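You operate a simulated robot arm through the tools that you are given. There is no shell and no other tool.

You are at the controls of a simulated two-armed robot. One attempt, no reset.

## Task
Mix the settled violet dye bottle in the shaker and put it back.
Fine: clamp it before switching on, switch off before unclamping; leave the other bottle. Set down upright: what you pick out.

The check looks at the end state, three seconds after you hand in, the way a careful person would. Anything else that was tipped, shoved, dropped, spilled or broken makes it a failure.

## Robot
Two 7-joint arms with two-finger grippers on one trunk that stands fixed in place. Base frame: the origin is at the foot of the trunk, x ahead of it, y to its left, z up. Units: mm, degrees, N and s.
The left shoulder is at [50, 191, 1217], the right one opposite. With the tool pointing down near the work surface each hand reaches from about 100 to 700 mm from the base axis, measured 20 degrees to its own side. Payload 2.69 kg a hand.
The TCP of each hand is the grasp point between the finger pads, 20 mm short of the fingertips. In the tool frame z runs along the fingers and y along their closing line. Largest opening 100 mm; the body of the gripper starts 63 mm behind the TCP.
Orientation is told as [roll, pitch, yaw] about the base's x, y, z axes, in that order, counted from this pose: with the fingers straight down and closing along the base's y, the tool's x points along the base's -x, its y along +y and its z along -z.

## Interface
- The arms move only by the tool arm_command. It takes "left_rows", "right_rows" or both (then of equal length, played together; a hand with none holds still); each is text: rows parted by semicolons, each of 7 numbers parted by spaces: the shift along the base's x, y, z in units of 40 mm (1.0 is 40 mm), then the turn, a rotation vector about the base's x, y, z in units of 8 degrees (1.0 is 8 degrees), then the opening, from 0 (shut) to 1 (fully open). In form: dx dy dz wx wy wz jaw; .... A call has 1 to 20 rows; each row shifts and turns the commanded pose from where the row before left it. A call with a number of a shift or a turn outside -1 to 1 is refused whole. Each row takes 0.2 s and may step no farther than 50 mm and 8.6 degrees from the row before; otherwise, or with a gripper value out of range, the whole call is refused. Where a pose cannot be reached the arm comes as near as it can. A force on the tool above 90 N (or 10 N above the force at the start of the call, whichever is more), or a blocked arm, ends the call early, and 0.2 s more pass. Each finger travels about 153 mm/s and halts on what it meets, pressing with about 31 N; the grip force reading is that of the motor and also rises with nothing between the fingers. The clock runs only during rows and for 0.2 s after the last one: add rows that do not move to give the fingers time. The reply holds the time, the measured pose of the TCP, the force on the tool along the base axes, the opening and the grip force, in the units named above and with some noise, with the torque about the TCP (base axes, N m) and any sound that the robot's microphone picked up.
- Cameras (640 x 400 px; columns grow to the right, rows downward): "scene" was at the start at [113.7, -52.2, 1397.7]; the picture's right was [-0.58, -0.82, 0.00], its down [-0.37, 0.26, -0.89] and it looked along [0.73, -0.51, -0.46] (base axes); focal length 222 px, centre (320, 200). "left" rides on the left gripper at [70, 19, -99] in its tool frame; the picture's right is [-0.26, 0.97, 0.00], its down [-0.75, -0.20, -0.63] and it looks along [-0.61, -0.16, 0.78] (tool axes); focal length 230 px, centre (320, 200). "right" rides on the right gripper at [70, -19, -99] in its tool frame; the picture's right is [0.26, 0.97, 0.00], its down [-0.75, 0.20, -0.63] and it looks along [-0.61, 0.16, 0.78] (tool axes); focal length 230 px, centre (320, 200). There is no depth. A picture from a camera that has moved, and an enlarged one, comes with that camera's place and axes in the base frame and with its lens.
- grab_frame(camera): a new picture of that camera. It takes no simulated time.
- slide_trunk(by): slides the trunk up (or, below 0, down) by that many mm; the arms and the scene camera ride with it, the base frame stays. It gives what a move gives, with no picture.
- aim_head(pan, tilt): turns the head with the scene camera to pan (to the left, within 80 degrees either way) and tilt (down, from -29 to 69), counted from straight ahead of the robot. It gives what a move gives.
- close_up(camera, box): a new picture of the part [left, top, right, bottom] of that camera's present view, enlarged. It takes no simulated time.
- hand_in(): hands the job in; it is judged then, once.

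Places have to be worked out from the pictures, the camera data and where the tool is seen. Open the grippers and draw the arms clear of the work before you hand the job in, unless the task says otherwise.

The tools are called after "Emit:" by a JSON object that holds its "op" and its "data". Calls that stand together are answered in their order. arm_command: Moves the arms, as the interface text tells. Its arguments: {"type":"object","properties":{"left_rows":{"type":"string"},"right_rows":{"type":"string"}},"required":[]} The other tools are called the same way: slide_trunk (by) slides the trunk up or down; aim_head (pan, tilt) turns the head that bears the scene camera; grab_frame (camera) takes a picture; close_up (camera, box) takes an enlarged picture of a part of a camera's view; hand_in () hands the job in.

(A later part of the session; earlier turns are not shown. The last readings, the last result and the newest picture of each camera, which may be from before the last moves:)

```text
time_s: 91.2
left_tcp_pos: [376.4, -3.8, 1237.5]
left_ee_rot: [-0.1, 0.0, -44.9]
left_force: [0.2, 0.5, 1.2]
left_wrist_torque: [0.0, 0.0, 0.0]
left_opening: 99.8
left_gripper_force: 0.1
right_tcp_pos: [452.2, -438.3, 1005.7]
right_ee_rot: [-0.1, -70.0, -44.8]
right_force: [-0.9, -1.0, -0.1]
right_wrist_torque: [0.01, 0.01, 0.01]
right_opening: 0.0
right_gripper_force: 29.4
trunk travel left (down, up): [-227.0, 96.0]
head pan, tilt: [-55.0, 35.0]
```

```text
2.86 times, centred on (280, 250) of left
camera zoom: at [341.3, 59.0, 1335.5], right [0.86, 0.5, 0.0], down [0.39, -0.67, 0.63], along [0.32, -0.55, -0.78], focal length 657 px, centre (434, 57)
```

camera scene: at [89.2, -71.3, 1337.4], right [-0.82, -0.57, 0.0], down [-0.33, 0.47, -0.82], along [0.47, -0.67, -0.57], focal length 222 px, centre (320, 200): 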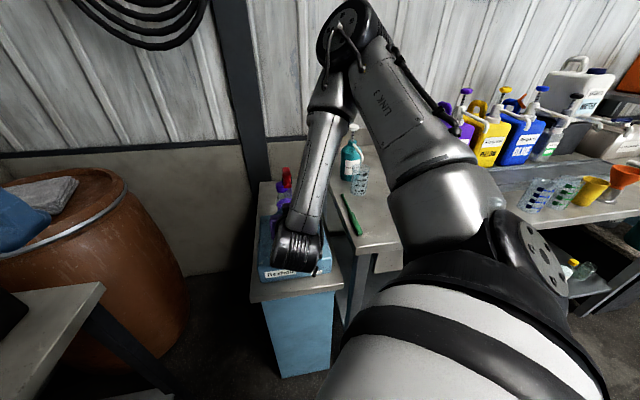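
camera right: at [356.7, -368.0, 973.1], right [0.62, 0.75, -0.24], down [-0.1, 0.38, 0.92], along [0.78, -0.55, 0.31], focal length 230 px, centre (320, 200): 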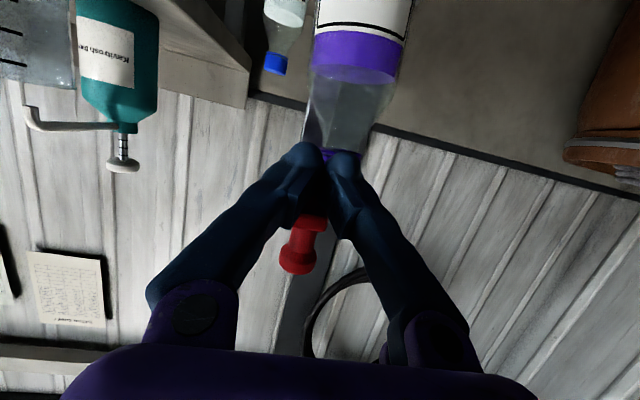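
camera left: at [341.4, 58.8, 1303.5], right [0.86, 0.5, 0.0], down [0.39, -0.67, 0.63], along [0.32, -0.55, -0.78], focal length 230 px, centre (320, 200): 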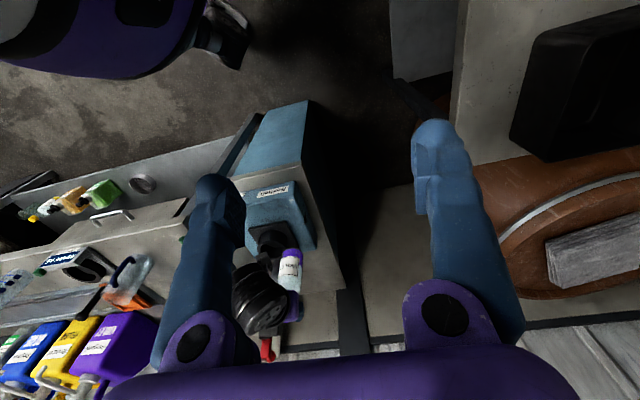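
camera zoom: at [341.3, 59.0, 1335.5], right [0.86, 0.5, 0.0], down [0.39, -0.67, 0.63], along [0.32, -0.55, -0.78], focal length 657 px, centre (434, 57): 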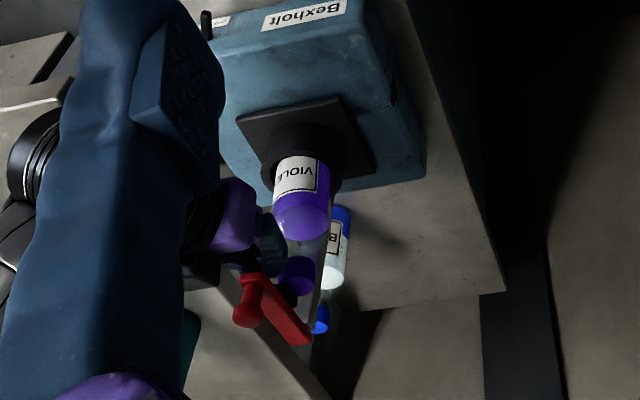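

Still no contact at z 1006. Continuing up in 8 mm steps.

Emit:
{"op": "arm_command", "data": {"right_rows": "0 0 0.15 0 0 0 0; 0 0 0.15 0 0 0 0; 0 0 0 0 0 0 0"}}

Emit:
{"op": "close_up", "data": {"camera": "left", "box": [220, 180, 340, 320]}}

Emit:
{"op": "grab_frame", "data": {"camera": "right"}}

```text
time_s: 92.0
left_tcp_pos: [377.0, -4.0, 1235.6]
left_ee_rot: [-0.1, 0.0, -44.8]
left_force: [1.1, 0.1, -0.7]
left_wrist_torque: [0.04, -0.03, -0.01]
left_opening: 100.1
left_gripper_force: 0.0
right_tcp_pos: [451.1, -437.0, 1018.5]
right_ee_rot: [-0.2, -70.0, -44.8]
right_force: [0.4, -0.1, -2.3]
right_wrist_torque: [0.05, 0.02, -0.03]
right_opening: 6.2
right_gripper_force: 28.9
trunk travel left (down, up): [-227.0, 96.0]
head pan, tilt: [-55.0, 35.0]
```

```text
2.86 times, centred on (280, 250) of left
camera zoom: at [341.3, 58.9, 1335.5], right [0.86, 0.5, 0.0], down [0.39, -0.67, 0.63], along [0.32, -0.55, -0.78], focal length 657 px, centre (434, 57)
```

zoom: 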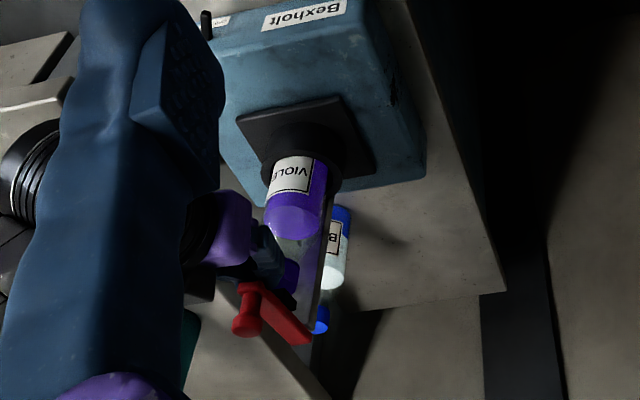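

```text
taken
camera right: at [355.9, -367.5, 985.4], right [0.62, 0.75, -0.24], down [-0.09, 0.38, 0.92], along [0.78, -0.55, 0.31], focal length 230 px, centre (320, 200)
```

right: 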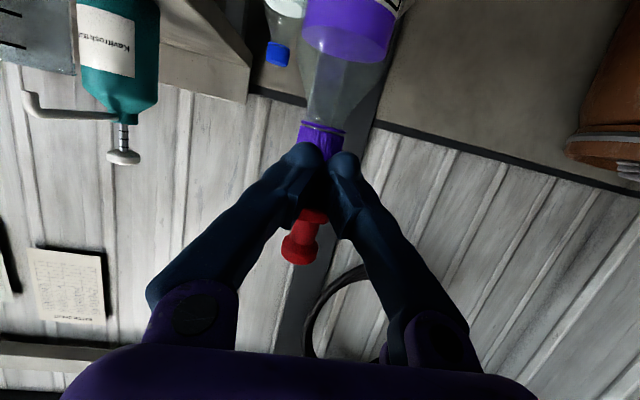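

The arm is beginning to lift, with only about 2 N on the hand and the bottle untouched. I'll keep going up, then follow the arc forward.

Emit:
{"op": "arm_command", "data": {"right_rows": "0 0 0.25 0 0 0 0; 0 0 0.25 0 0 0 0; 0 0 0.25 0 0 0 0; 0 0 0 0 0 0 0"}}

Emit:
{"op": "close_up", "data": {"camera": "left", "box": [220, 180, 340, 320]}}

Emit:
{"op": "grab_frame", "data": {"camera": "right"}}

```text
time_s: 93.0
left_tcp_pos: [376.3, -3.6, 1235.8]
left_ee_rot: [-0.1, 0.1, -44.9]
left_force: [0.4, 0.1, -0.7]
left_wrist_torque: [0.0, 0.0, -0.01]
left_opening: 100.2
left_gripper_force: 0.0
right_tcp_pos: [451.1, -436.6, 1047.8]
right_ee_rot: [-0.2, -70.0, -44.8]
right_force: [-0.1, 0.3, -0.6]
right_wrist_torque: [-0.04, 0.0, -0.01]
right_opening: 0.1
right_gripper_force: 29.6
trunk travel left (down, up): [-227.0, 96.0]
head pan, tilt: [-55.0, 35.0]
```

```text
2.86 times, centred on (280, 250) of left
camera zoom: at [341.3, 58.9, 1335.5], right [0.86, 0.5, 0.0], down [0.39, -0.67, 0.63], along [0.32, -0.55, -0.78], focal length 657 px, centre (434, 57)
```

zoom: 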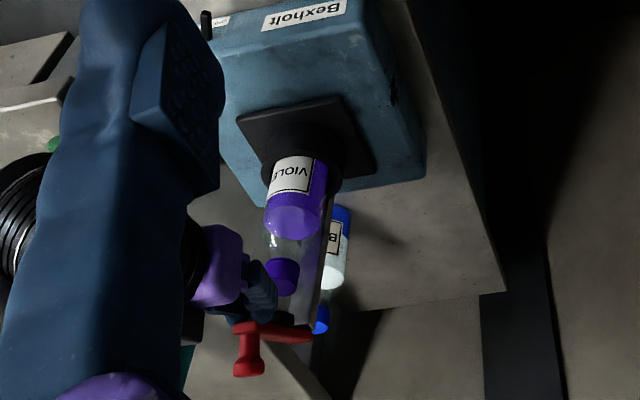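

```text
taken
camera right: at [355.8, -366.6, 1015.8], right [0.62, 0.75, -0.24], down [-0.09, 0.38, 0.92], along [0.78, -0.55, 0.31], focal length 230 px, centre (320, 200)
```

right: 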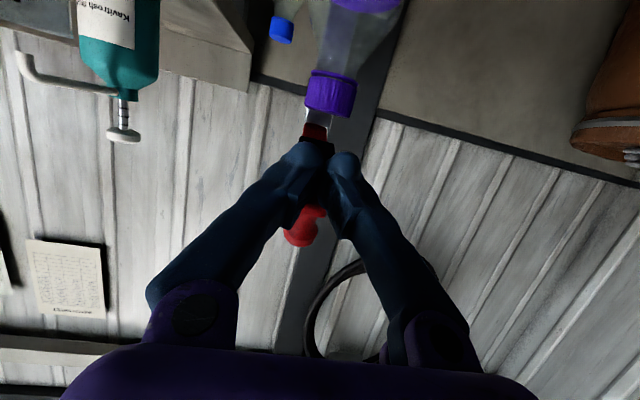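

The arm has risen to about 65° and follows with almost no force. I'll keep pushing it up and back along its arc.

Emit:
{"op": "arm_command", "data": {"right_rows": "0.1 -0.1 0.28 0 0 0 0; 0.11 -0.11 0.27 0 0 0 0; 0.13 -0.13 0.23 0 0 0 0; 0.135 -0.135 0.22 0 0 0 0; 0.18 -0.18 0.18 0 0 0 0; 0.18 -0.18 0.16 0 0 0 0; 0 0 0 0 0 0 0"}}

Emit:
{"op": "close_up", "data": {"camera": "left", "box": [220, 180, 340, 320]}}

Emit:
{"op": "grab_frame", "data": {"camera": "right"}}

```text
time_s: 94.6
left_tcp_pos: [375.7, -4.0, 1236.6]
left_ee_rot: [-0.1, 0.0, -44.9]
left_force: [0.2, 0.0, -0.5]
left_wrist_torque: [-0.01, 0.04, 0.02]
left_opening: 100.1
left_gripper_force: 0.1
right_tcp_pos: [484.8, -471.6, 1101.3]
right_ee_rot: [-0.3, -70.0, -44.8]
right_force: [0.4, 0.7, -0.1]
right_wrist_torque: [0.02, 0.01, 0.01]
right_opening: 0.0
right_gripper_force: 29.5
trunk travel left (down, up): [-227.0, 96.0]
head pan, tilt: [-55.0, 35.0]
```

```text
2.86 times, centred on (280, 250) of left
camera zoom: at [341.2, 59.0, 1335.5], right [0.86, 0.5, 0.0], down [0.39, -0.67, 0.63], along [0.32, -0.55, -0.78], focal length 657 px, centre (434, 57)
```

zoom: 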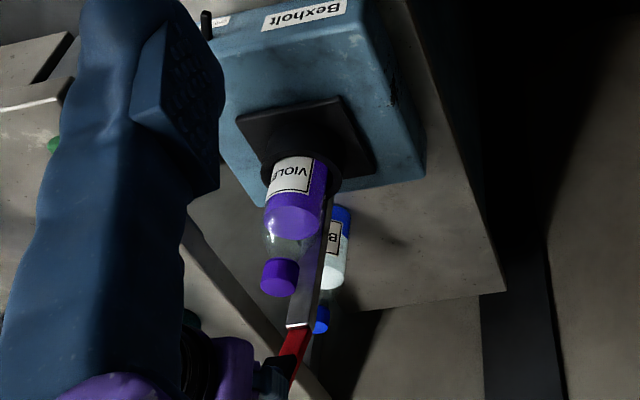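

```text
taken
camera right: at [388.6, -401.2, 1069.5], right [0.62, 0.75, -0.24], down [-0.09, 0.38, 0.92], along [0.78, -0.55, 0.31], focal length 230 px, centre (320, 200)
```

right: 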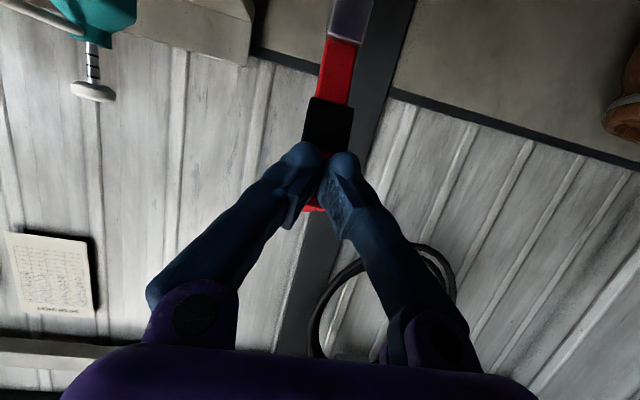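

The arm is most of the way up. I'll push straight back about 36 mm to bring it to vertical.

Emit:
{"op": "arm_command", "data": {"right_rows": "0.21 -0.21 0.05 0 0 0 0; 0.21 -0.21 0.03 0 0 0 0; 0.21 -0.21 0 0 0 0 0; 0 0 0 0 0 0 0"}}

Emit:
{"op": "close_up", "data": {"camera": "left", "box": [220, 200, 340, 350]}}

Emit:
{"op": "grab_frame", "data": {"camera": "right"}}

```text
time_s: 95.6
left_tcp_pos: [376.7, -3.9, 1236.9]
left_ee_rot: [-0.1, 0.1, -44.9]
left_force: [-0.1, 0.1, 0.2]
left_wrist_torque: [-0.06, -0.03, 0.0]
left_opening: 100.1
left_gripper_force: 0.1
right_tcp_pos: [510.7, -494.5, 1105.4]
right_ee_rot: [-0.2, -70.0, -44.8]
right_force: [-0.5, 0.2, 0.6]
right_wrist_torque: [0.0, -0.01, -0.02]
right_opening: 0.0
right_gripper_force: 29.4
trunk travel left (down, up): [-227.0, 96.0]
head pan, tilt: [-55.0, 35.0]
```

```text
2.67 times, centred on (280, 275) of left
camera zoom: at [341.2, 59.1, 1335.5], right [0.86, 0.5, 0.0], down [0.39, -0.67, 0.63], along [0.32, -0.55, -0.78], focal length 614 px, centre (427, 0)
```

zoom: 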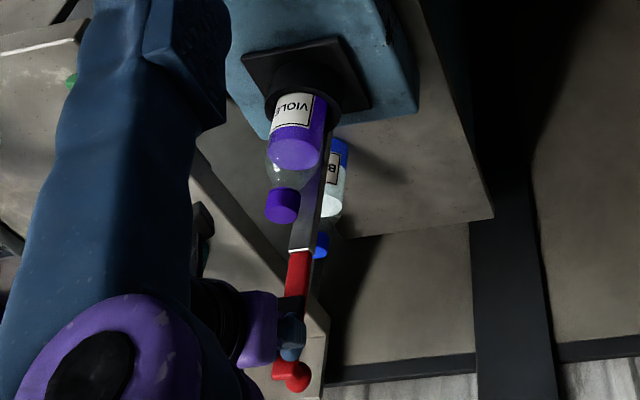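

```text
taken
camera right: at [414.3, -425.9, 1074.0], right [0.62, 0.75, -0.24], down [-0.09, 0.38, 0.92], along [0.78, -0.55, 0.31], focal length 230 px, centre (320, 200)
```

right: 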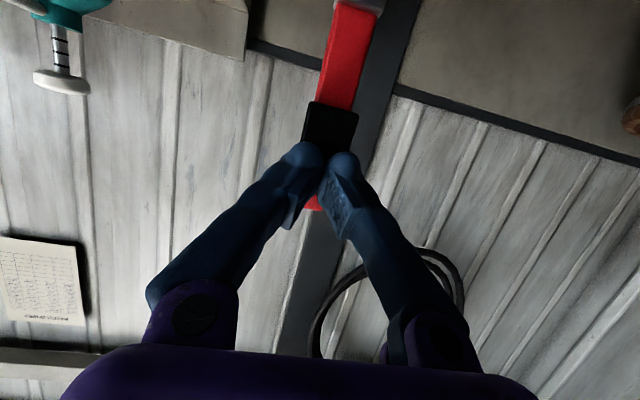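

The arm is nearly back to its original upright position. A final 8 mm push, then I'll back away and check the bottle.

Emit:
{"op": "arm_command", "data": {"right_rows": "0.14 -0.14 0 0 0 0 0; 0 0 0 0 0 0 0; -0.4 0.4 0.1 0 0 0 0; -0.6 0.6 0.1 0 0 0 0; -0.6 0.6 0.1 0 0 0 0; -0.6 0.6 0.1 0 0 0 0; 0 0 0 0 0 0 0"}}

Emit:
{"op": "close_up", "data": {"camera": "left", "box": [220, 200, 340, 350]}}

Emit:
{"op": "grab_frame", "data": {"camera": "right"}}

Emit:
{"op": "aim_head", "data": {"pan": -42, "tilt": 27}}

Emit:
{"op": "grab_frame", "data": {"camera": "scene"}}

```text
time_s: 97.2
left_tcp_pos: [375.8, -3.9, 1236.2]
left_ee_rot: [-0.1, -0.1, -45.0]
left_force: [-0.4, -0.1, 0.5]
left_wrist_torque: [0.01, 0.0, 0.0]
left_opening: 99.9
left_gripper_force: 0.0
right_tcp_pos: [427.4, -411.2, 1118.5]
right_ee_rot: [0.0, -70.0, -44.8]
right_force: [-0.6, -0.1, 0.2]
right_wrist_torque: [0.01, -0.02, -0.01]
right_opening: 0.1
right_gripper_force: 29.2
trunk travel left (down, up): [-227.0, 96.0]
head pan, tilt: [-55.0, 35.0]
```

```text
2.67 times, centred on (280, 275) of left
camera zoom: at [341.3, 58.6, 1335.5], right [0.86, 0.5, 0.0], down [0.39, -0.67, 0.63], along [0.32, -0.55, -0.78], focal length 614 px, centre (427, 0)
```

zoom: 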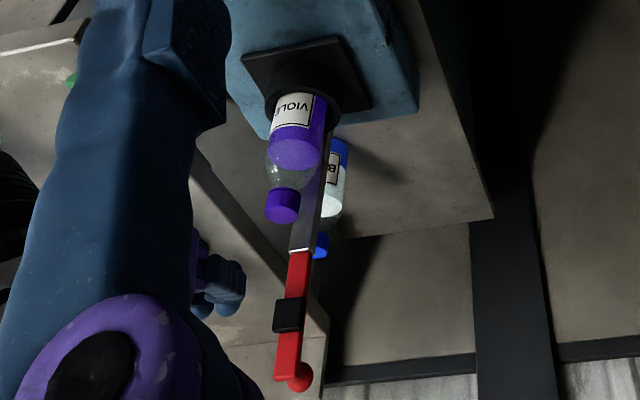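

```text
taken
camera right: at [332.1, -342.4, 1086.0], right [0.62, 0.75, -0.24], down [-0.1, 0.38, 0.92], along [0.78, -0.55, 0.31], focal length 230 px, centre (320, 200)
```

right: 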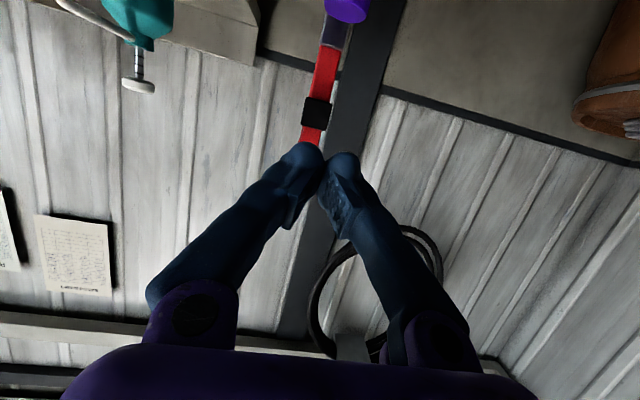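

```text
time_s: 97.9
left_tcp_pos: [376.9, -3.3, 1237.3]
left_ee_rot: [0.0, 0.0, -44.8]
left_force: [0.4, 0.9, 0.3]
left_wrist_torque: [-0.04, 0.01, 0.01]
left_opening: 100.0
left_gripper_force: 0.0
right_tcp_pos: [428.4, -412.8, 1117.8]
right_ee_rot: [-0.3, -70.1, -44.9]
right_force: [-0.3, 0.6, -0.2]
right_wrist_torque: [0.0, 0.02, -0.01]
right_opening: 0.1
right_gripper_force: 29.4
trunk travel left (down, up): [-227.0, 96.0]
head pan, tilt: [-42.0, 27.0]
```

```text
taken
camera scene: at [106.9, -60.8, 1349.9], right [-0.67, -0.74, 0.0], down [-0.34, 0.3, -0.89], along [0.66, -0.6, -0.45], focal length 222 px, centre (320, 200)
```

scene: 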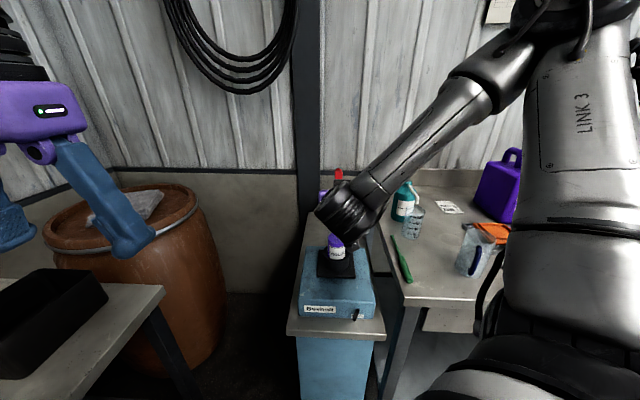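

The clamp is open and upright as it was at the start. I'll go to a pre-grasp pose in front of the bottle (yaw -55°, z 1000) with open fingers, then measure where the cap is now.

Emit:
{"op": "arm_command", "data": {"right_rows": "-0.4 0.6 -0.3 0 0 -0.625 0.2; -0.3 0.4 -0.8 0 0 -0.625 0.5; 0 0 -0.95 0 0 0 0.7; 0 0 -0.95 0 0 0 0.7; 0 0 0 0 0 0 0.7"}}

Emit:
{"op": "grab_frame", "data": {"camera": "right"}}

Emit:
{"op": "close_up", "data": {"camera": "scene", "box": [300, 160, 380, 280]}}

Emit:
{"op": "close_up", "data": {"camera": "left", "box": [240, 210, 320, 290]}}

```text
time_s: 99.1
left_tcp_pos: [375.9, -3.6, 1236.9]
left_ee_rot: [-0.2, 0.0, -45.0]
left_force: [0.5, 0.2, 0.5]
left_wrist_torque: [-0.02, 0.01, 0.0]
left_opening: 100.0
left_gripper_force: 0.1
right_tcp_pos: [397.9, -372.2, 998.8]
right_ee_rot: [0.0, -70.2, -55.0]
right_force: [-0.3, -0.4, -0.2]
right_wrist_torque: [0.01, 0.02, 0.0]
right_opening: 70.0
right_gripper_force: 0.0
trunk travel left (down, up): [-227.0, 96.0]
head pan, tilt: [-42.0, 27.0]
```

```text
taken
camera right: at [315.6, -287.1, 966.4], right [0.74, 0.63, -0.24], down [-0.03, 0.39, 0.92], along [0.67, -0.67, 0.31], focal length 230 px, centre (320, 200)
```

right: 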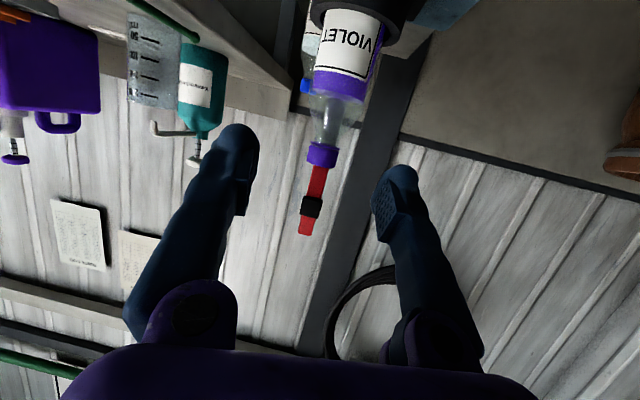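

```text
3.33 times, centred on (340, 220) of scene
camera zoom: at [106.5, -60.2, 1350.1], right [-0.67, -0.74, 0.0], down [-0.34, 0.3, -0.89], along [0.66, -0.6, -0.45], focal length 742 px, centre (253, 133)
```

zoom: 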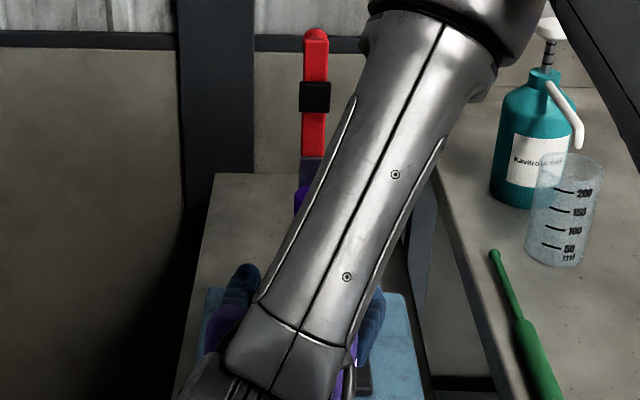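

```text
5.00 times, centred on (280, 250) of left
camera zoom: at [340.7, 59.5, 1335.7], right [0.86, 0.5, 0.0], down [0.39, -0.67, 0.63], along [0.32, -0.55, -0.78], focal length 1150 px, centre (520, -50)
```

zoom: 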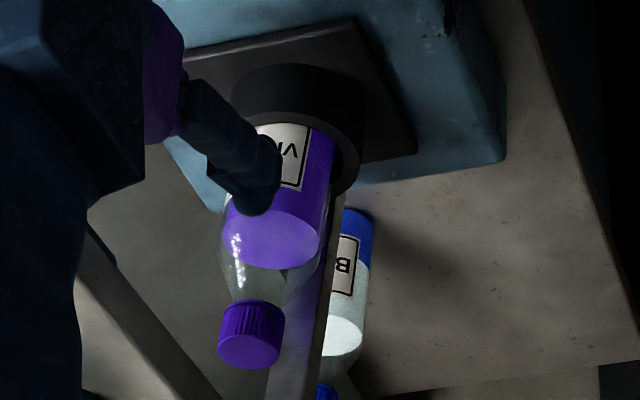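

The cap triangulates to (486, -470, 995), within 2 mm of where I released it. I'll line up 70 mm back and check with the wrist camera.

Emit:
{"op": "arm_command", "data": {"right_rows": "0.51 -0.425 -0.03 0 0 0 0.7; 0.51 -0.425 -0.03 0 0 0 0.7; 0 0 0 0 0 0 0.7"}}

Emit:
{"op": "grab_frame", "data": {"camera": "right"}}

```text
time_s: 99.9
left_tcp_pos: [376.4, -3.9, 1236.7]
left_ee_rot: [-0.1, 0.0, -44.9]
left_force: [0.1, -0.4, -0.7]
left_wrist_torque: [0.0, 0.03, -0.01]
left_opening: 99.8
left_gripper_force: 0.1
right_tcp_pos: [440.5, -406.8, 999.5]
right_ee_rot: [-0.1, -70.2, -54.8]
right_force: [-0.6, 0.5, 0.6]
right_wrist_torque: [0.01, 0.03, 0.02]
right_opening: 69.9
right_gripper_force: 0.1
trunk travel left (down, up): [-227.0, 96.0]
head pan, tilt: [-42.0, 27.0]
```

```text
taken
camera right: at [359.2, -321.4, 967.7], right [0.74, 0.63, -0.24], down [-0.03, 0.39, 0.92], along [0.67, -0.67, 0.31], focal length 230 px, centre (320, 200)
```

right: 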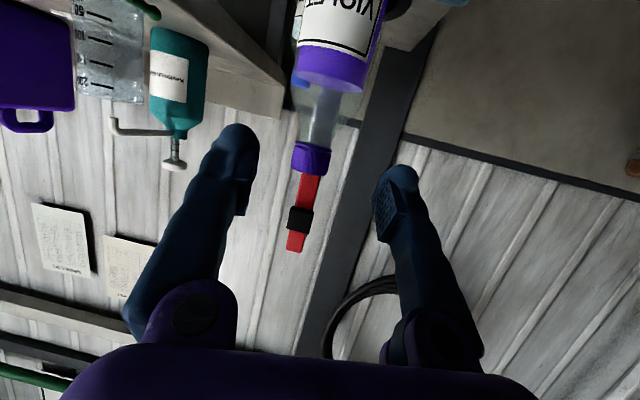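

The cap is centred to within about 1.5 mm and sits at z ≈ 995. Moving in to straddle it.

Emit:
{"op": "arm_command", "data": {"right_rows": "0.321 -0.4725 -0.0375 0 0 0 0.7; 0.321 -0.4725 -0.0375 0 0 0 0.7; 0.321 -0.4725 -0.0375 0 0 0 0.7; 0 0 0 0 0 0 0.7"}}

Emit:
{"op": "grab_frame", "data": {"camera": "right"}}

```text
time_s: 100.9
left_tcp_pos: [375.7, -4.6, 1236.5]
left_ee_rot: [-0.1, 0.0, -44.9]
left_force: [0.5, 0.7, 0.6]
left_wrist_torque: [0.01, 0.01, 0.02]
left_opening: 100.0
left_gripper_force: 0.0
right_tcp_pos: [481.0, -463.7, 995.8]
right_ee_rot: [-0.2, -70.1, -54.8]
right_force: [-0.2, 0.1, 0.2]
right_wrist_torque: [0.02, 0.02, 0.01]
right_opening: 69.8
right_gripper_force: 0.2
trunk travel left (down, up): [-227.0, 96.0]
head pan, tilt: [-42.0, 27.0]
```

```text
taken
camera right: at [398.7, -378.5, 964.0], right [0.74, 0.63, -0.24], down [-0.03, 0.39, 0.92], along [0.67, -0.67, 0.31], focal length 230 px, centre (320, 200)
```

right: 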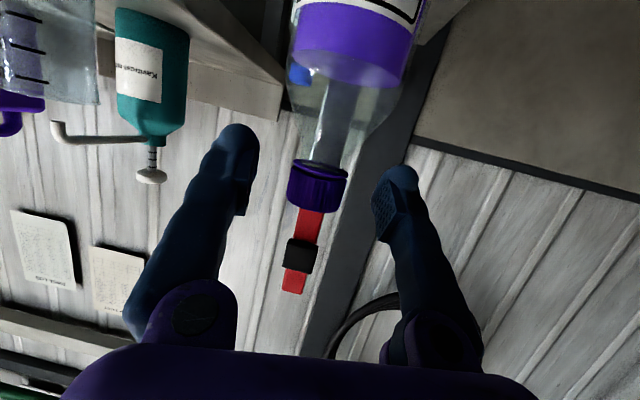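

The cap is at the same image position as when I released it. Closing on it.

Emit:
{"op": "arm_command", "data": {"right_rows": "0 0 0 0 0 0 0.45; 0 0 0 0 0 0 0.2; 0 0 0 0 0 0 0.2; 0 0 0 0 0 0 0.2"}}

Emit:
{"op": "arm_command", "data": {"right_rows": "0 0 0.15 0 0 0 0.2; 0 0 0.15 0 0 0 0.2; 0 0 0.2 0 0 0 0.2; 0 0 0 0 0 0 0.2"}}

Emit:
{"op": "close_up", "data": {"camera": "left", "box": [230, 200, 330, 300]}}

Emit:
{"op": "grab_frame", "data": {"camera": "right"}}

```text
time_s: 101.9
left_tcp_pos: [376.6, -3.7, 1237.5]
left_ee_rot: [-0.1, 0.0, -44.9]
left_force: [-0.6, 0.8, 0.3]
left_wrist_torque: [-0.01, -0.03, -0.02]
left_opening: 100.0
left_gripper_force: 0.0
right_tcp_pos: [482.4, -464.6, 996.9]
right_ee_rot: [-0.1, -70.1, -54.9]
right_force: [1.9, -1.3, 0.9]
right_wrist_torque: [-0.06, -0.18, -0.02]
right_opening: 30.1
right_gripper_force: 30.9
trunk travel left (down, up): [-227.0, 96.0]
head pan, tilt: [-42.0, 27.0]
```

```text
time_s: 102.9
left_tcp_pos: [376.5, -4.0, 1235.6]
left_ee_rot: [-0.1, 0.0, -44.9]
left_force: [-0.6, -1.2, -0.8]
left_wrist_torque: [-0.01, 0.02, -0.01]
left_opening: 100.0
left_gripper_force: 0.0
right_tcp_pos: [480.8, -464.1, 1013.4]
right_ee_rot: [-0.3, -70.0, -54.8]
right_force: [0.1, -0.2, -2.9]
right_wrist_torque: [0.01, -0.01, 0.01]
right_opening: 30.4
right_gripper_force: 30.6
trunk travel left (down, up): [-227.0, 96.0]
head pan, tilt: [-42.0, 27.0]
```

```text
4.00 times, centred on (280, 250) of left
camera zoom: at [341.5, 58.7, 1335.4], right [0.86, 0.5, 0.0], down [0.39, -0.67, 0.63], along [0.32, -0.55, -0.78], focal length 920 px, centre (480, 0)
```

zoom: 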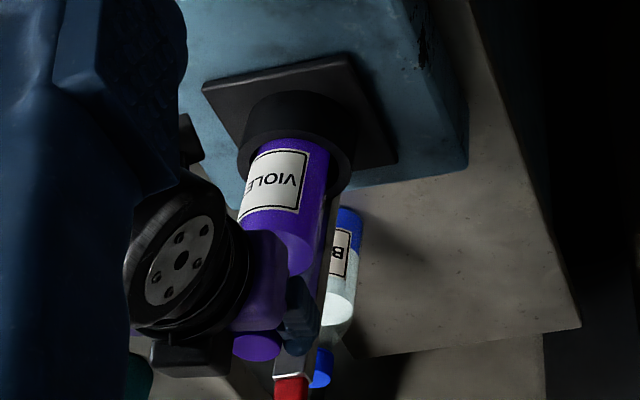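

```text
taken
camera right: at [397.5, -379.5, 981.7], right [0.74, 0.63, -0.24], down [-0.03, 0.39, 0.92], along [0.67, -0.67, 0.31], focal length 230 px, centre (320, 200)
```

right: 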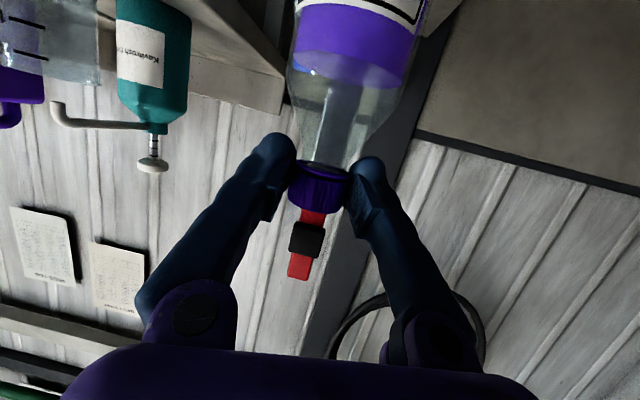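

It lifts cleanly, and the mixed bottle hangs straight. I'll raise it clear of the cup and carry it back around the left of the lever.

Emit:
{"op": "arm_command", "data": {"right_rows": "0 0 0.3 0 0 0 0.2; 0 0 0.5 0 0 0 0.2; 0 0 0.5 0 0 0 0.2; 0 0 0.35 0 0 0 0.2; 0 0 0 0 0 0 0.2; 0.16 0.26 0 0 0 0 0.2; 0.325 0.533 0 0 0 0 0.2; 0.325 0.533 0 0 0 0 0.2; 0.17 0.27 0 0 0 0 0.2; 0 0 0 0 0 0 0.2"}}

Emit:
{"op": "grab_frame", "data": {"camera": "right"}}

Emit:
{"op": "grab_frame", "data": {"camera": "scene"}}

```text
time_s: 105.1
left_tcp_pos: [374.9, -5.4, 1236.1]
left_ee_rot: [-0.1, -0.1, -44.9]
left_force: [-0.6, -0.2, 0.0]
left_wrist_torque: [0.02, -0.02, 0.0]
left_opening: 100.1
left_gripper_force: 0.1
right_tcp_pos: [519.8, -399.1, 1080.2]
right_ee_rot: [-0.2, -70.0, -54.7]
right_force: [0.5, 0.5, -2.2]
right_wrist_torque: [0.01, 0.01, 0.0]
right_opening: 30.3
right_gripper_force: 31.1
trunk travel left (down, up): [-227.0, 96.0]
head pan, tilt: [-42.0, 27.0]
```

```text
taken
camera right: at [437.2, -314.6, 1047.9], right [0.74, 0.63, -0.24], down [-0.03, 0.39, 0.92], along [0.67, -0.67, 0.31], focal length 230 px, centre (320, 200)
```

right: 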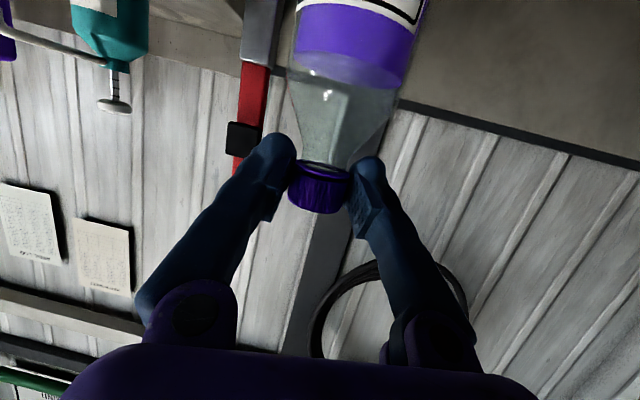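

```text
taken
camera scene: at [107.1, -60.8, 1349.9], right [-0.67, -0.74, 0.0], down [-0.34, 0.3, -0.89], along [0.66, -0.6, -0.45], focal length 222 px, centre (320, 200)
```

scene: 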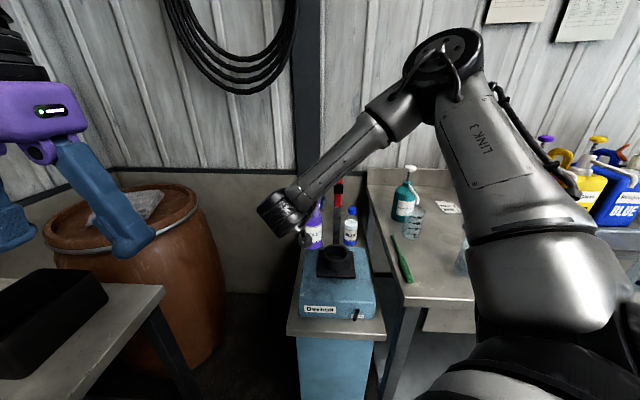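

The bottle is clear of the cup and hanging straight. On to above its original spot, past the lever.

Emit:
{"op": "arm_command", "data": {"right_rows": "0.3 -0.2 0 0 0 0 0.2; 0.575 -0.4 0 0 0 0 0.2; 0.575 -0.4 0 0 0 0 0.2; 0.575 -0.4 0 0 0 0 0.2; 0.575 -0.4 0 0 0 0 0.2; 0.28 -0.22 0 0 0 0 0.2; 0.15 -0.3 0 0 0 0 0.2; 0.281 -0.5875 0 0 0 0 0.2; 0.281 -0.5875 0 0 0 0 0.2; 0.281 -0.5875 0 0 0 0 0.2; 0.13 -0.29 0 0 0 0 0.2; 0 0 0 0 0 0 0.2"}}

Emit:
{"op": "grab_frame", "data": {"camera": "right"}}

Emit:
{"op": "close_up", "data": {"camera": "scene", "box": [270, 120, 400, 280]}}

Emit:
{"op": "close_up", "data": {"camera": "left", "box": [220, 200, 340, 350]}}

```text
time_s: 107.7
left_tcp_pos: [375.8, -3.8, 1236.8]
left_ee_rot: [-0.1, 0.0, -44.9]
left_force: [-0.6, -0.5, -0.1]
left_wrist_torque: [0.02, -0.01, -0.04]
left_opening: 99.9
left_gripper_force: 0.1
right_tcp_pos: [679.4, -575.5, 1078.4]
right_ee_rot: [-0.2, -70.0, -54.8]
right_force: [0.3, 1.0, -2.7]
right_wrist_torque: [0.01, -0.01, 0.01]
right_opening: 30.3
right_gripper_force: 30.8
trunk travel left (down, up): [-227.0, 96.0]
head pan, tilt: [-42.0, 27.0]
```

```text
taken
camera right: at [596.8, -489.9, 1046.2], right [0.74, 0.63, -0.24], down [-0.03, 0.39, 0.92], along [0.67, -0.67, 0.31], focal length 230 px, centre (320, 200)
```

right: 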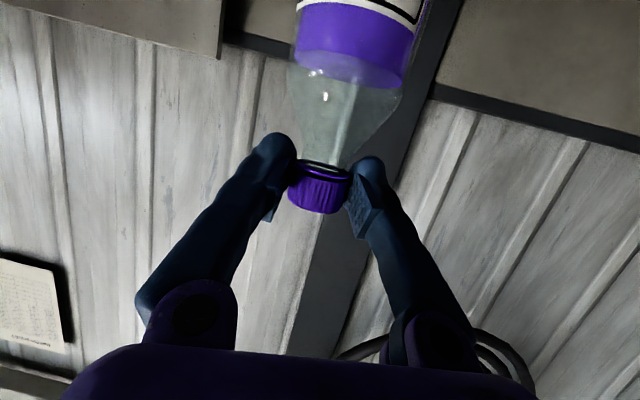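

```text
2.50 times, centred on (335, 200) of scene
camera zoom: at [107.2, -60.9, 1349.9], right [-0.67, -0.74, 0.0], down [-0.34, 0.3, -0.89], along [0.66, -0.6, -0.45], focal length 556 px, centre (282, 200)
```

zoom: 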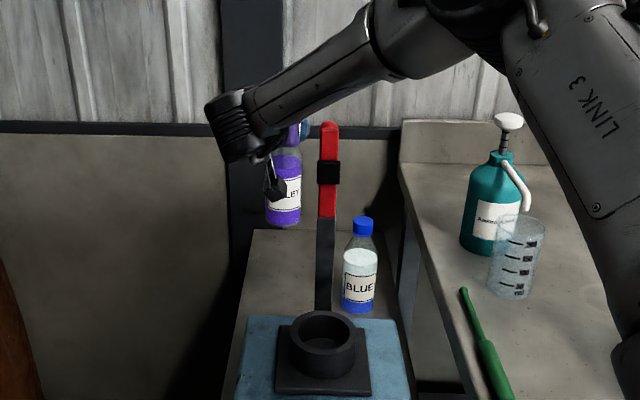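

```text
2.67 times, centred on (280, 275) of left
camera zoom: at [341.4, 58.7, 1335.5], right [0.86, 0.5, 0.0], down [0.39, -0.67, 0.63], along [0.32, -0.55, -0.78], focal length 614 px, centre (427, 0)
```

zoom: 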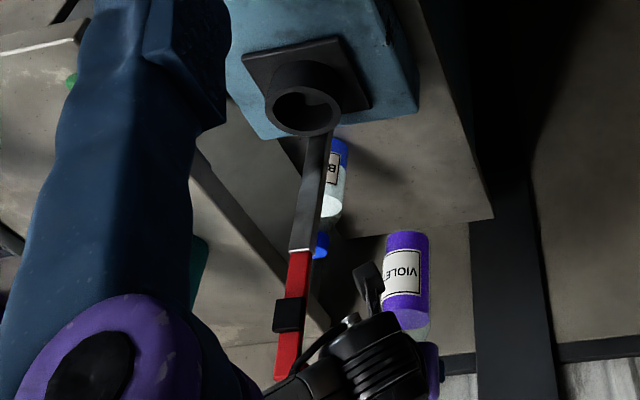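

Everything is clear, with the bottle above its original place. I'll lower the trunk 155 mm, stopping just above the table.

Emit:
{"op": "slide_trunk", "data": {"by": -155}}

Emit:
{"op": "close_up", "data": {"camera": "scene", "box": [260, 90, 400, 240]}}

Emit:
{"op": "close_up", "data": {"camera": "left", "box": [220, 180, 360, 350]}}

Emit:
{"op": "grab_frame", "data": {"camera": "right"}}

```text
time_s: 109.5
left_tcp_pos: [375.8, -5.2, 1082.0]
left_ee_rot: [-0.1, 0.0, -44.9]
left_force: [0.6, -0.2, -0.4]
left_wrist_torque: [0.04, 0.0, 0.05]
left_opening: 100.1
left_gripper_force: 0.2
right_tcp_pos: [679.9, -573.8, 923.4]
right_ee_rot: [-0.2, -70.0, -54.8]
right_force: [0.5, -0.1, -2.6]
right_wrist_torque: [0.02, 0.02, -0.01]
right_opening: 30.1
right_gripper_force: 31.2
trunk travel left (down, up): [-72.0, 251.0]
head pan, tilt: [-42.0, 27.0]
```

```text
2.67 times, centred on (330, 165) of scene
camera zoom: at [107.0, -60.8, 1195.0], right [-0.67, -0.74, 0.0], down [-0.34, 0.3, -0.89], along [0.66, -0.6, -0.45], focal length 593 px, centre (293, 293)
```

zoom: 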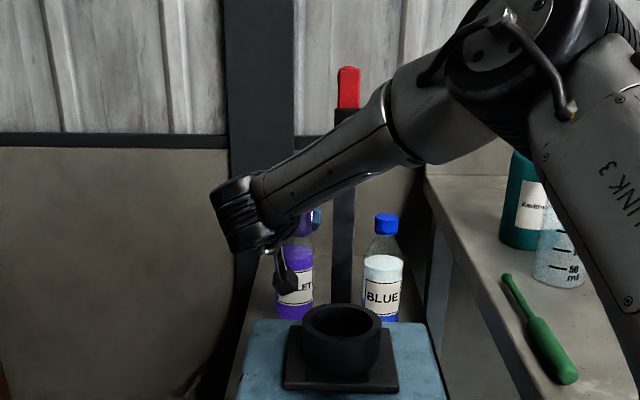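

```text
2.35 times, centred on (290, 265) of left
camera zoom: at [341.3, 58.9, 1180.6], right [0.86, 0.5, 0.0], down [0.39, -0.67, 0.63], along [0.32, -0.55, -0.78], focal length 541 px, centre (391, 47)
```

zoom: 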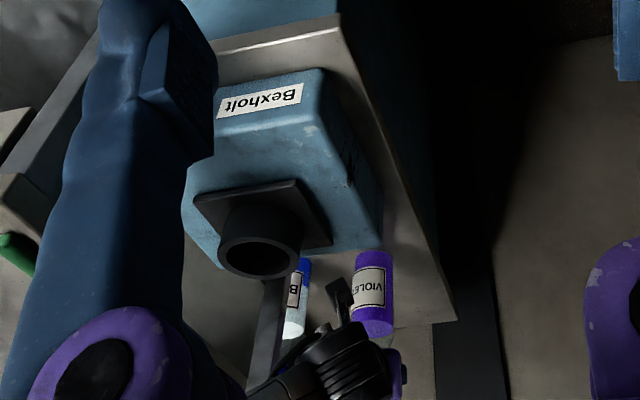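

```text
taken
camera right: at [596.6, -489.5, 891.4], right [0.74, 0.63, -0.24], down [-0.03, 0.39, 0.92], along [0.67, -0.67, 0.31], focal length 230 px, centre (320, 200)
```

right: 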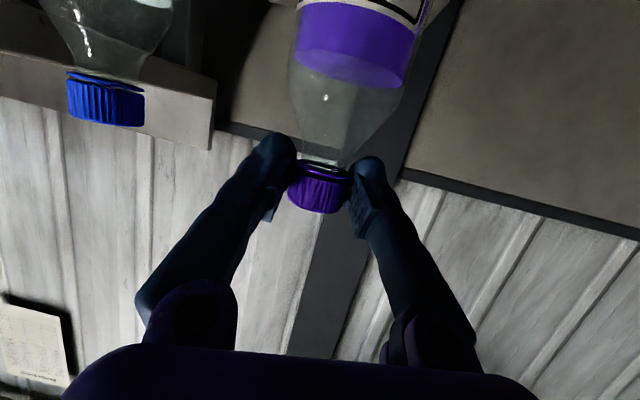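

It hangs straight, about 14 mm above the table. I'll lower it with the arm, slowly, until I feel contact.

Emit:
{"op": "arm_command", "data": {"right_rows": "0 0 -0.1 0 0 0 0.2; 0 0 -0.1 0 0 0 0.2; 0 0 -0.05 0 0 0 0.2; 0 0 0 0 0 0 0.2"}}

Emit:
{"op": "arm_command", "data": {"right_rows": "0 0 -0.05 0 0 0 0.2; 0 0 -0.025 0 0 0 0.2; 0 0 0 0 0 0 0.2"}}

```text
time_s: 110.5
left_tcp_pos: [376.9, -3.5, 1082.2]
left_ee_rot: [-0.1, 0.0, -45.0]
left_force: [0.7, 0.8, 0.3]
left_wrist_torque: [0.01, -0.02, -0.03]
left_opening: 100.2
left_gripper_force: 0.1
right_tcp_pos: [679.7, -573.8, 913.9]
right_ee_rot: [-0.2, -70.1, -54.8]
right_force: [0.2, 0.0, -2.4]
right_wrist_torque: [0.04, 0.03, -0.02]
right_opening: 30.1
right_gripper_force: 30.9
trunk travel left (down, up): [-72.0, 251.0]
head pan, tilt: [-42.0, 27.0]
```

```text
time_s: 111.3
left_tcp_pos: [376.5, -3.4, 1080.6]
left_ee_rot: [-0.1, 0.0, -45.0]
left_force: [1.4, -0.1, -0.4]
left_wrist_torque: [0.01, 0.01, 0.0]
left_opening: 100.0
left_gripper_force: 0.1
right_tcp_pos: [678.5, -573.3, 911.4]
right_ee_rot: [-0.2, -70.0, -54.8]
right_force: [0.1, 0.4, -2.8]
right_wrist_torque: [0.01, 0.02, 0.0]
right_opening: 30.2
right_gripper_force: 31.1
trunk travel left (down, up): [-72.0, 251.0]
head pan, tilt: [-42.0, 27.0]
```

At z 911 it is still hanging; a couple of 1 mm steps more.

Emit:
{"op": "arm_command", "data": {"right_rows": "0 0 -0.03 0 0 0 0.2; 0 0 -0.03 0 0 0 0.2; 0 0 0 0 0 0 0.2"}}

Emit:
{"op": "close_up", "data": {"camera": "left", "box": [270, 260, 340, 340]}}

```text
time_s: 112.1
left_tcp_pos: [377.4, -3.9, 1082.3]
left_ee_rot: [-0.1, 0.0, -44.8]
left_force: [0.4, -0.3, -0.3]
left_wrist_torque: [-0.01, 0.02, 0.0]
left_opening: 100.1
left_gripper_force: 0.0
right_tcp_pos: [678.4, -574.0, 907.9]
right_ee_rot: [0.0, -70.0, -54.8]
right_force: [-0.1, -0.4, -2.1]
right_wrist_torque: [0.01, 0.03, 0.0]
right_opening: 30.1
right_gripper_force: 30.7
trunk travel left (down, up): [-72.0, 251.0]
head pan, tilt: [-42.0, 27.0]
```

```text
5.00 times, centred on (305, 300) of left
camera zoom: at [341.4, 58.8, 1180.5], right [0.86, 0.5, 0.0], down [0.39, -0.67, 0.63], along [0.32, -0.55, -0.78], focal length 1150 px, centre (395, -300)
```

zoom: 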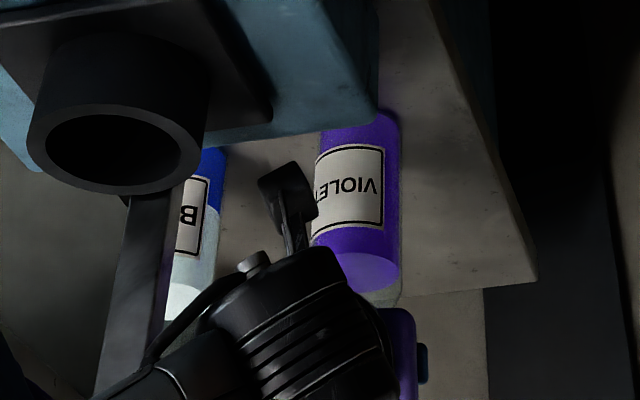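

Still about 2 N hanging. Two more 1 mm steps.

Emit:
{"op": "arm_command", "data": {"right_rows": "0 0 -0.03 0 0 0 0.2; 0 0 0 0 0 0 0.2"}}

Emit:
{"op": "arm_command", "data": {"right_rows": "0 0 -0.03 0 0 0 0.2; 0 0 0 0 0 0 0.2"}}

```text
time_s: 112.7
left_tcp_pos: [376.2, -3.5, 1081.5]
left_ee_rot: [-0.2, 0.0, -44.9]
left_force: [0.3, 0.1, -0.5]
left_wrist_torque: [0.03, -0.02, -0.01]
left_opening: 99.9
left_gripper_force: 0.1
right_tcp_pos: [678.5, -574.6, 908.1]
right_ee_rot: [0.0, -70.1, -54.9]
right_force: [0.5, 0.3, 2.6]
right_wrist_torque: [0.0, -0.04, -0.03]
right_opening: 30.2
right_gripper_force: 30.7
trunk travel left (down, up): [-72.0, 251.0]
head pan, tilt: [-42.0, 27.0]
```

```text
time_s: 113.3
left_tcp_pos: [375.9, -3.8, 1081.9]
left_ee_rot: [-0.1, -0.1, -44.9]
left_force: [-0.7, 0.2, -0.6]
left_wrist_torque: [-0.02, 0.0, 0.0]
left_opening: 100.1
left_gripper_force: 0.1
right_tcp_pos: [678.5, -575.3, 907.8]
right_ee_rot: [-0.1, -70.3, -55.1]
right_force: [2.9, -1.5, 7.1]
right_wrist_torque: [-0.23, -0.17, 0.1]
right_opening: 30.0
right_gripper_force: 31.1
trunk travel left (down, up): [-72.0, 251.0]
head pan, tilt: [-42.0, 27.0]
```

Contact: the force has turned to +7 N, so the bottle stands on the table. I'll ease off 0.8 mm and open gently.

Emit:
{"op": "arm_command", "data": {"right_rows": "0 0 0.02 0 0 0 0.2; 0 0 0 0 0 0 0.33; 0 0 0 0 0 0 0.4; 0 0 0 0 0 0 0.5; 0 0 0 0 0 0 0.7; 0 0 0 0 0 0 0.7"}}

Emit:
{"op": "grab_frame", "data": {"camera": "right"}}

Emit:
{"op": "close_up", "data": {"camera": "left", "box": [270, 260, 340, 340]}}

```text
time_s: 114.7
left_tcp_pos: [376.2, -3.8, 1082.1]
left_ee_rot: [-0.1, 0.0, -44.9]
left_force: [-0.3, 1.1, -0.3]
left_wrist_torque: [0.0, 0.0, 0.01]
left_opening: 100.0
left_gripper_force: 0.1
right_tcp_pos: [678.3, -573.2, 905.2]
right_ee_rot: [-0.1, -70.1, -54.7]
right_force: [-1.2, -0.1, 0.3]
right_wrist_torque: [-0.02, -0.05, 0.02]
right_opening: 70.2
right_gripper_force: 0.1
trunk travel left (down, up): [-72.0, 251.0]
head pan, tilt: [-42.0, 27.0]
```

```text
taken
camera right: at [595.2, -488.8, 874.2], right [0.74, 0.63, -0.24], down [-0.03, 0.39, 0.92], along [0.67, -0.67, 0.31], focal length 230 px, centre (320, 200)
```

right: 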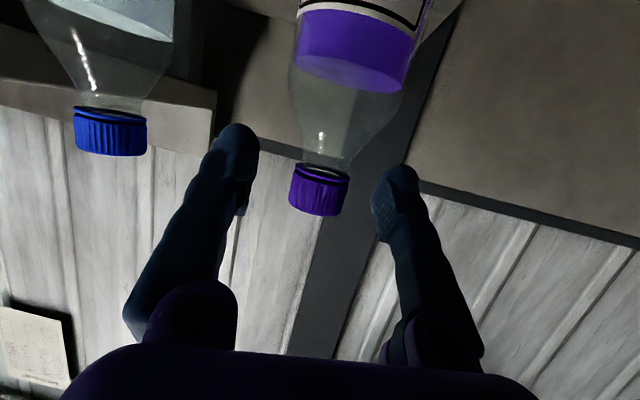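

```text
5.00 times, centred on (305, 300) of left
camera zoom: at [341.2, 59.0, 1180.6], right [0.86, 0.5, 0.0], down [0.39, -0.67, 0.63], along [0.32, -0.55, -0.78], focal length 1150 px, centre (395, -300)
```

zoom: 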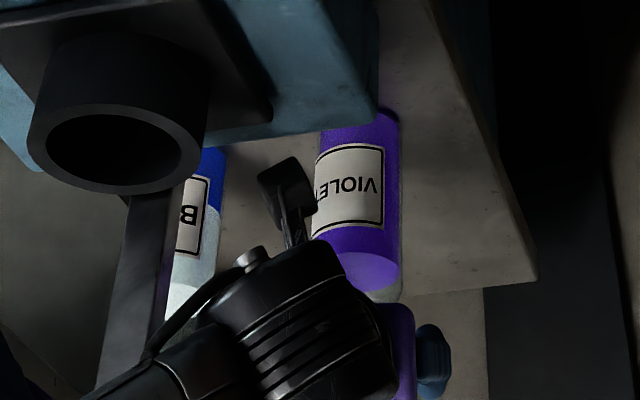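

The bottle stands upright and untouched between the open fingers. I'll draw straight back from it, then swing left clear of the post.

Emit:
{"op": "arm_command", "data": {"right_rows": "-0.2 0.286 0 0 0 0 0.7; -0.293 0.421 0 0 0 0 0.7; -0.293 0.421 0 0 0 0 0.7; -0.15 0.215 0 0 0 0 0.7; 0.15 0.5 0.2 0 0 0 0.6; 0.15 0.5 0.4 0 0 0 0.5; 0 0 0 0 0 0 0.5"}}

Emit:
{"op": "grab_frame", "data": {"camera": "right"}}

Emit:
{"op": "close_up", "data": {"camera": "left", "box": [230, 220, 350, 350]}}

```text
time_s: 116.3
left_tcp_pos: [375.9, -4.1, 1080.9]
left_ee_rot: [-0.1, -0.1, -44.8]
left_force: [0.1, 0.5, -0.3]
left_wrist_torque: [0.0, 0.0, 0.02]
left_opening: 100.0
left_gripper_force: 0.1
right_tcp_pos: [655.6, -480.7, 933.7]
right_ee_rot: [-0.3, -70.0, -54.7]
right_force: [0.2, -1.0, 0.0]
right_wrist_torque: [-0.02, -0.03, -0.01]
right_opening: 49.8
right_gripper_force: 0.0
trunk travel left (down, up): [-72.0, 251.0]
head pan, tilt: [-42.0, 27.0]
```

```text
taken
camera right: at [571.5, -396.0, 901.0], right [0.74, 0.63, -0.24], down [-0.03, 0.39, 0.92], along [0.67, -0.67, 0.31], focal length 230 px, centre (320, 200)
```

right: 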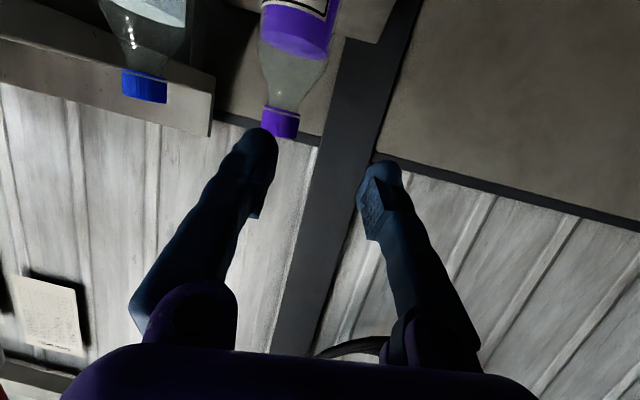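

```text
3.08 times, centred on (290, 285) of left
camera zoom: at [341.2, 59.0, 1180.5], right [0.86, 0.5, 0.0], down [0.39, -0.67, 0.63], along [0.32, -0.55, -0.78], focal length 708 px, centre (412, -62)
```

zoom: 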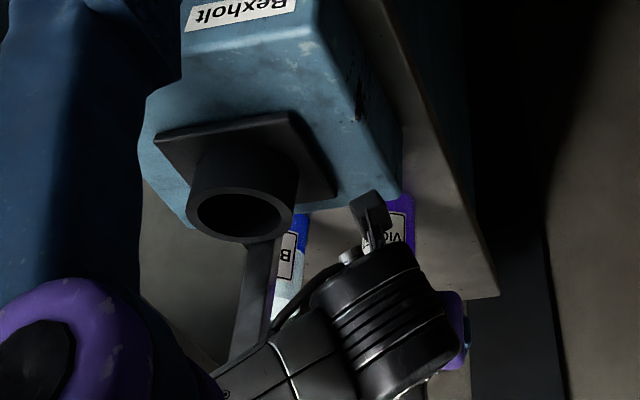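

The hand is clear and the bottle is standing. I'll raise the trunk and bring the arm back to a parked position near where it started.

Emit:
{"op": "slide_trunk", "data": {"by": 200}}

Emit:
{"op": "arm_command", "data": {"right_rows": "-0.6 0.6 0.3 0 0 0 0.5; -0.7 0.7 0 0 0 0 0.7; -0.8 0.5 0 0.64 0.448 0 1; -0.8 0.3 0 0.64 0.448 0 1; -0.8 0 0 0.64 0.448 0 1; -0.8 0 0.3 0.64 0.448 0 1; -0.8 0 0.3 0.64 0.448 0 1; -0.6 0 0.3 0.64 0.448 0 1; -0.6 -0.3 0.3 0.64 0.448 0 1; -0.6 -0.3 0.3 0.64 0.448 0 1; -0.3 -0.3 0 0.64 0.448 0 1; 0 0 0 0.64 0.448 0 1; 0 0 0 0 0 0 1"}}

Emit:
{"op": "grab_frame", "data": {"camera": "scene"}}

Emit:
{"op": "grab_frame", "data": {"camera": "left"}}

Emit:
{"op": "grab_frame", "data": {"camera": "right"}}

```text
time_s: 118.5
left_tcp_pos: [377.5, -3.7, 1281.5]
left_ee_rot: [-0.1, 0.0, -44.8]
left_force: [-0.8, -0.8, -0.9]
left_wrist_torque: [0.0, -0.02, 0.02]
left_opening: 100.1
left_gripper_force: 0.0
right_tcp_pos: [655.8, -480.6, 1133.4]
right_ee_rot: [-0.2, -70.0, -54.9]
right_force: [-0.3, -0.3, 0.5]
right_wrist_torque: [0.0, 0.02, 0.02]
right_opening: 50.0
right_gripper_force: 0.0
trunk travel left (down, up): [-272.0, 51.0]
head pan, tilt: [-42.0, 27.0]
```

```text
time_s: 121.3
left_tcp_pos: [376.1, -3.6, 1281.2]
left_ee_rot: [0.0, 0.0, -44.9]
left_force: [-0.7, -0.7, 0.1]
left_wrist_torque: [-0.01, -0.02, 0.01]
left_opening: 100.3
left_gripper_force: 0.1
right_tcp_pos: [360.6, -433.7, 1203.9]
right_ee_rot: [0.1, -7.5, -54.9]
right_force: [-0.1, 0.3, 0.0]
right_wrist_torque: [0.01, -0.01, -0.04]
right_opening: 99.6
right_gripper_force: 0.0
trunk travel left (down, up): [-272.0, 51.0]
head pan, tilt: [-42.0, 27.0]
```

```text
taken
camera scene: at [106.7, -60.8, 1395.0], right [-0.67, -0.74, 0.0], down [-0.34, 0.3, -0.89], along [0.66, -0.6, -0.45], focal length 222 px, centre (320, 200)
```

scene: 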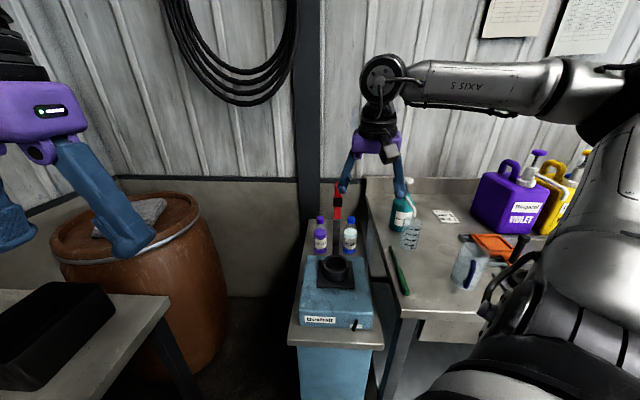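

```text
taken
camera left: at [340.9, 58.9, 1380.6], right [0.86, 0.5, 0.0], down [0.39, -0.67, 0.63], along [0.32, -0.55, -0.78], focal length 230 px, centre (320, 200)
```

left: 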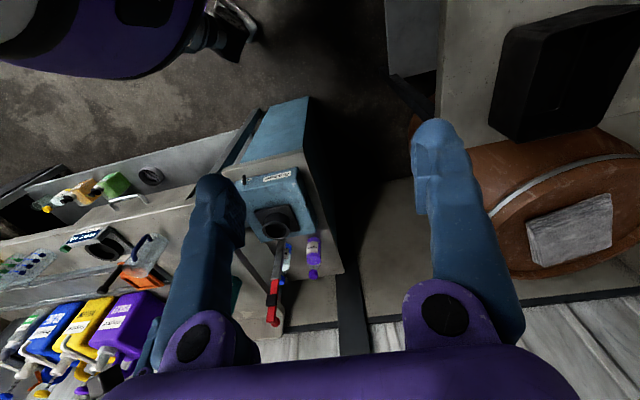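

```text
taken
camera right: at [296.6, -376.9, 1293.5], right [0.64, 0.76, -0.03], down [0.54, -0.43, 0.72], along [0.54, -0.48, -0.69], focal length 230 px, centre (320, 200)
```

right: 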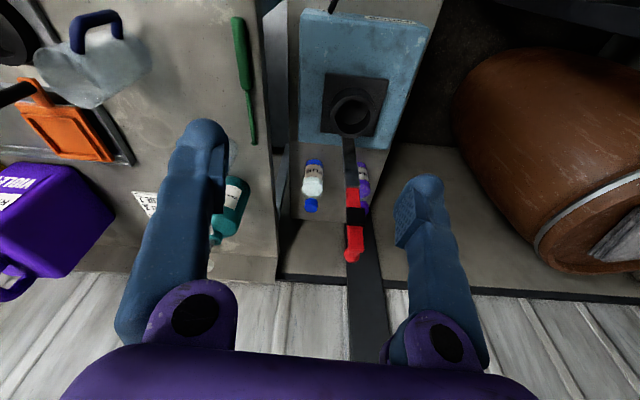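

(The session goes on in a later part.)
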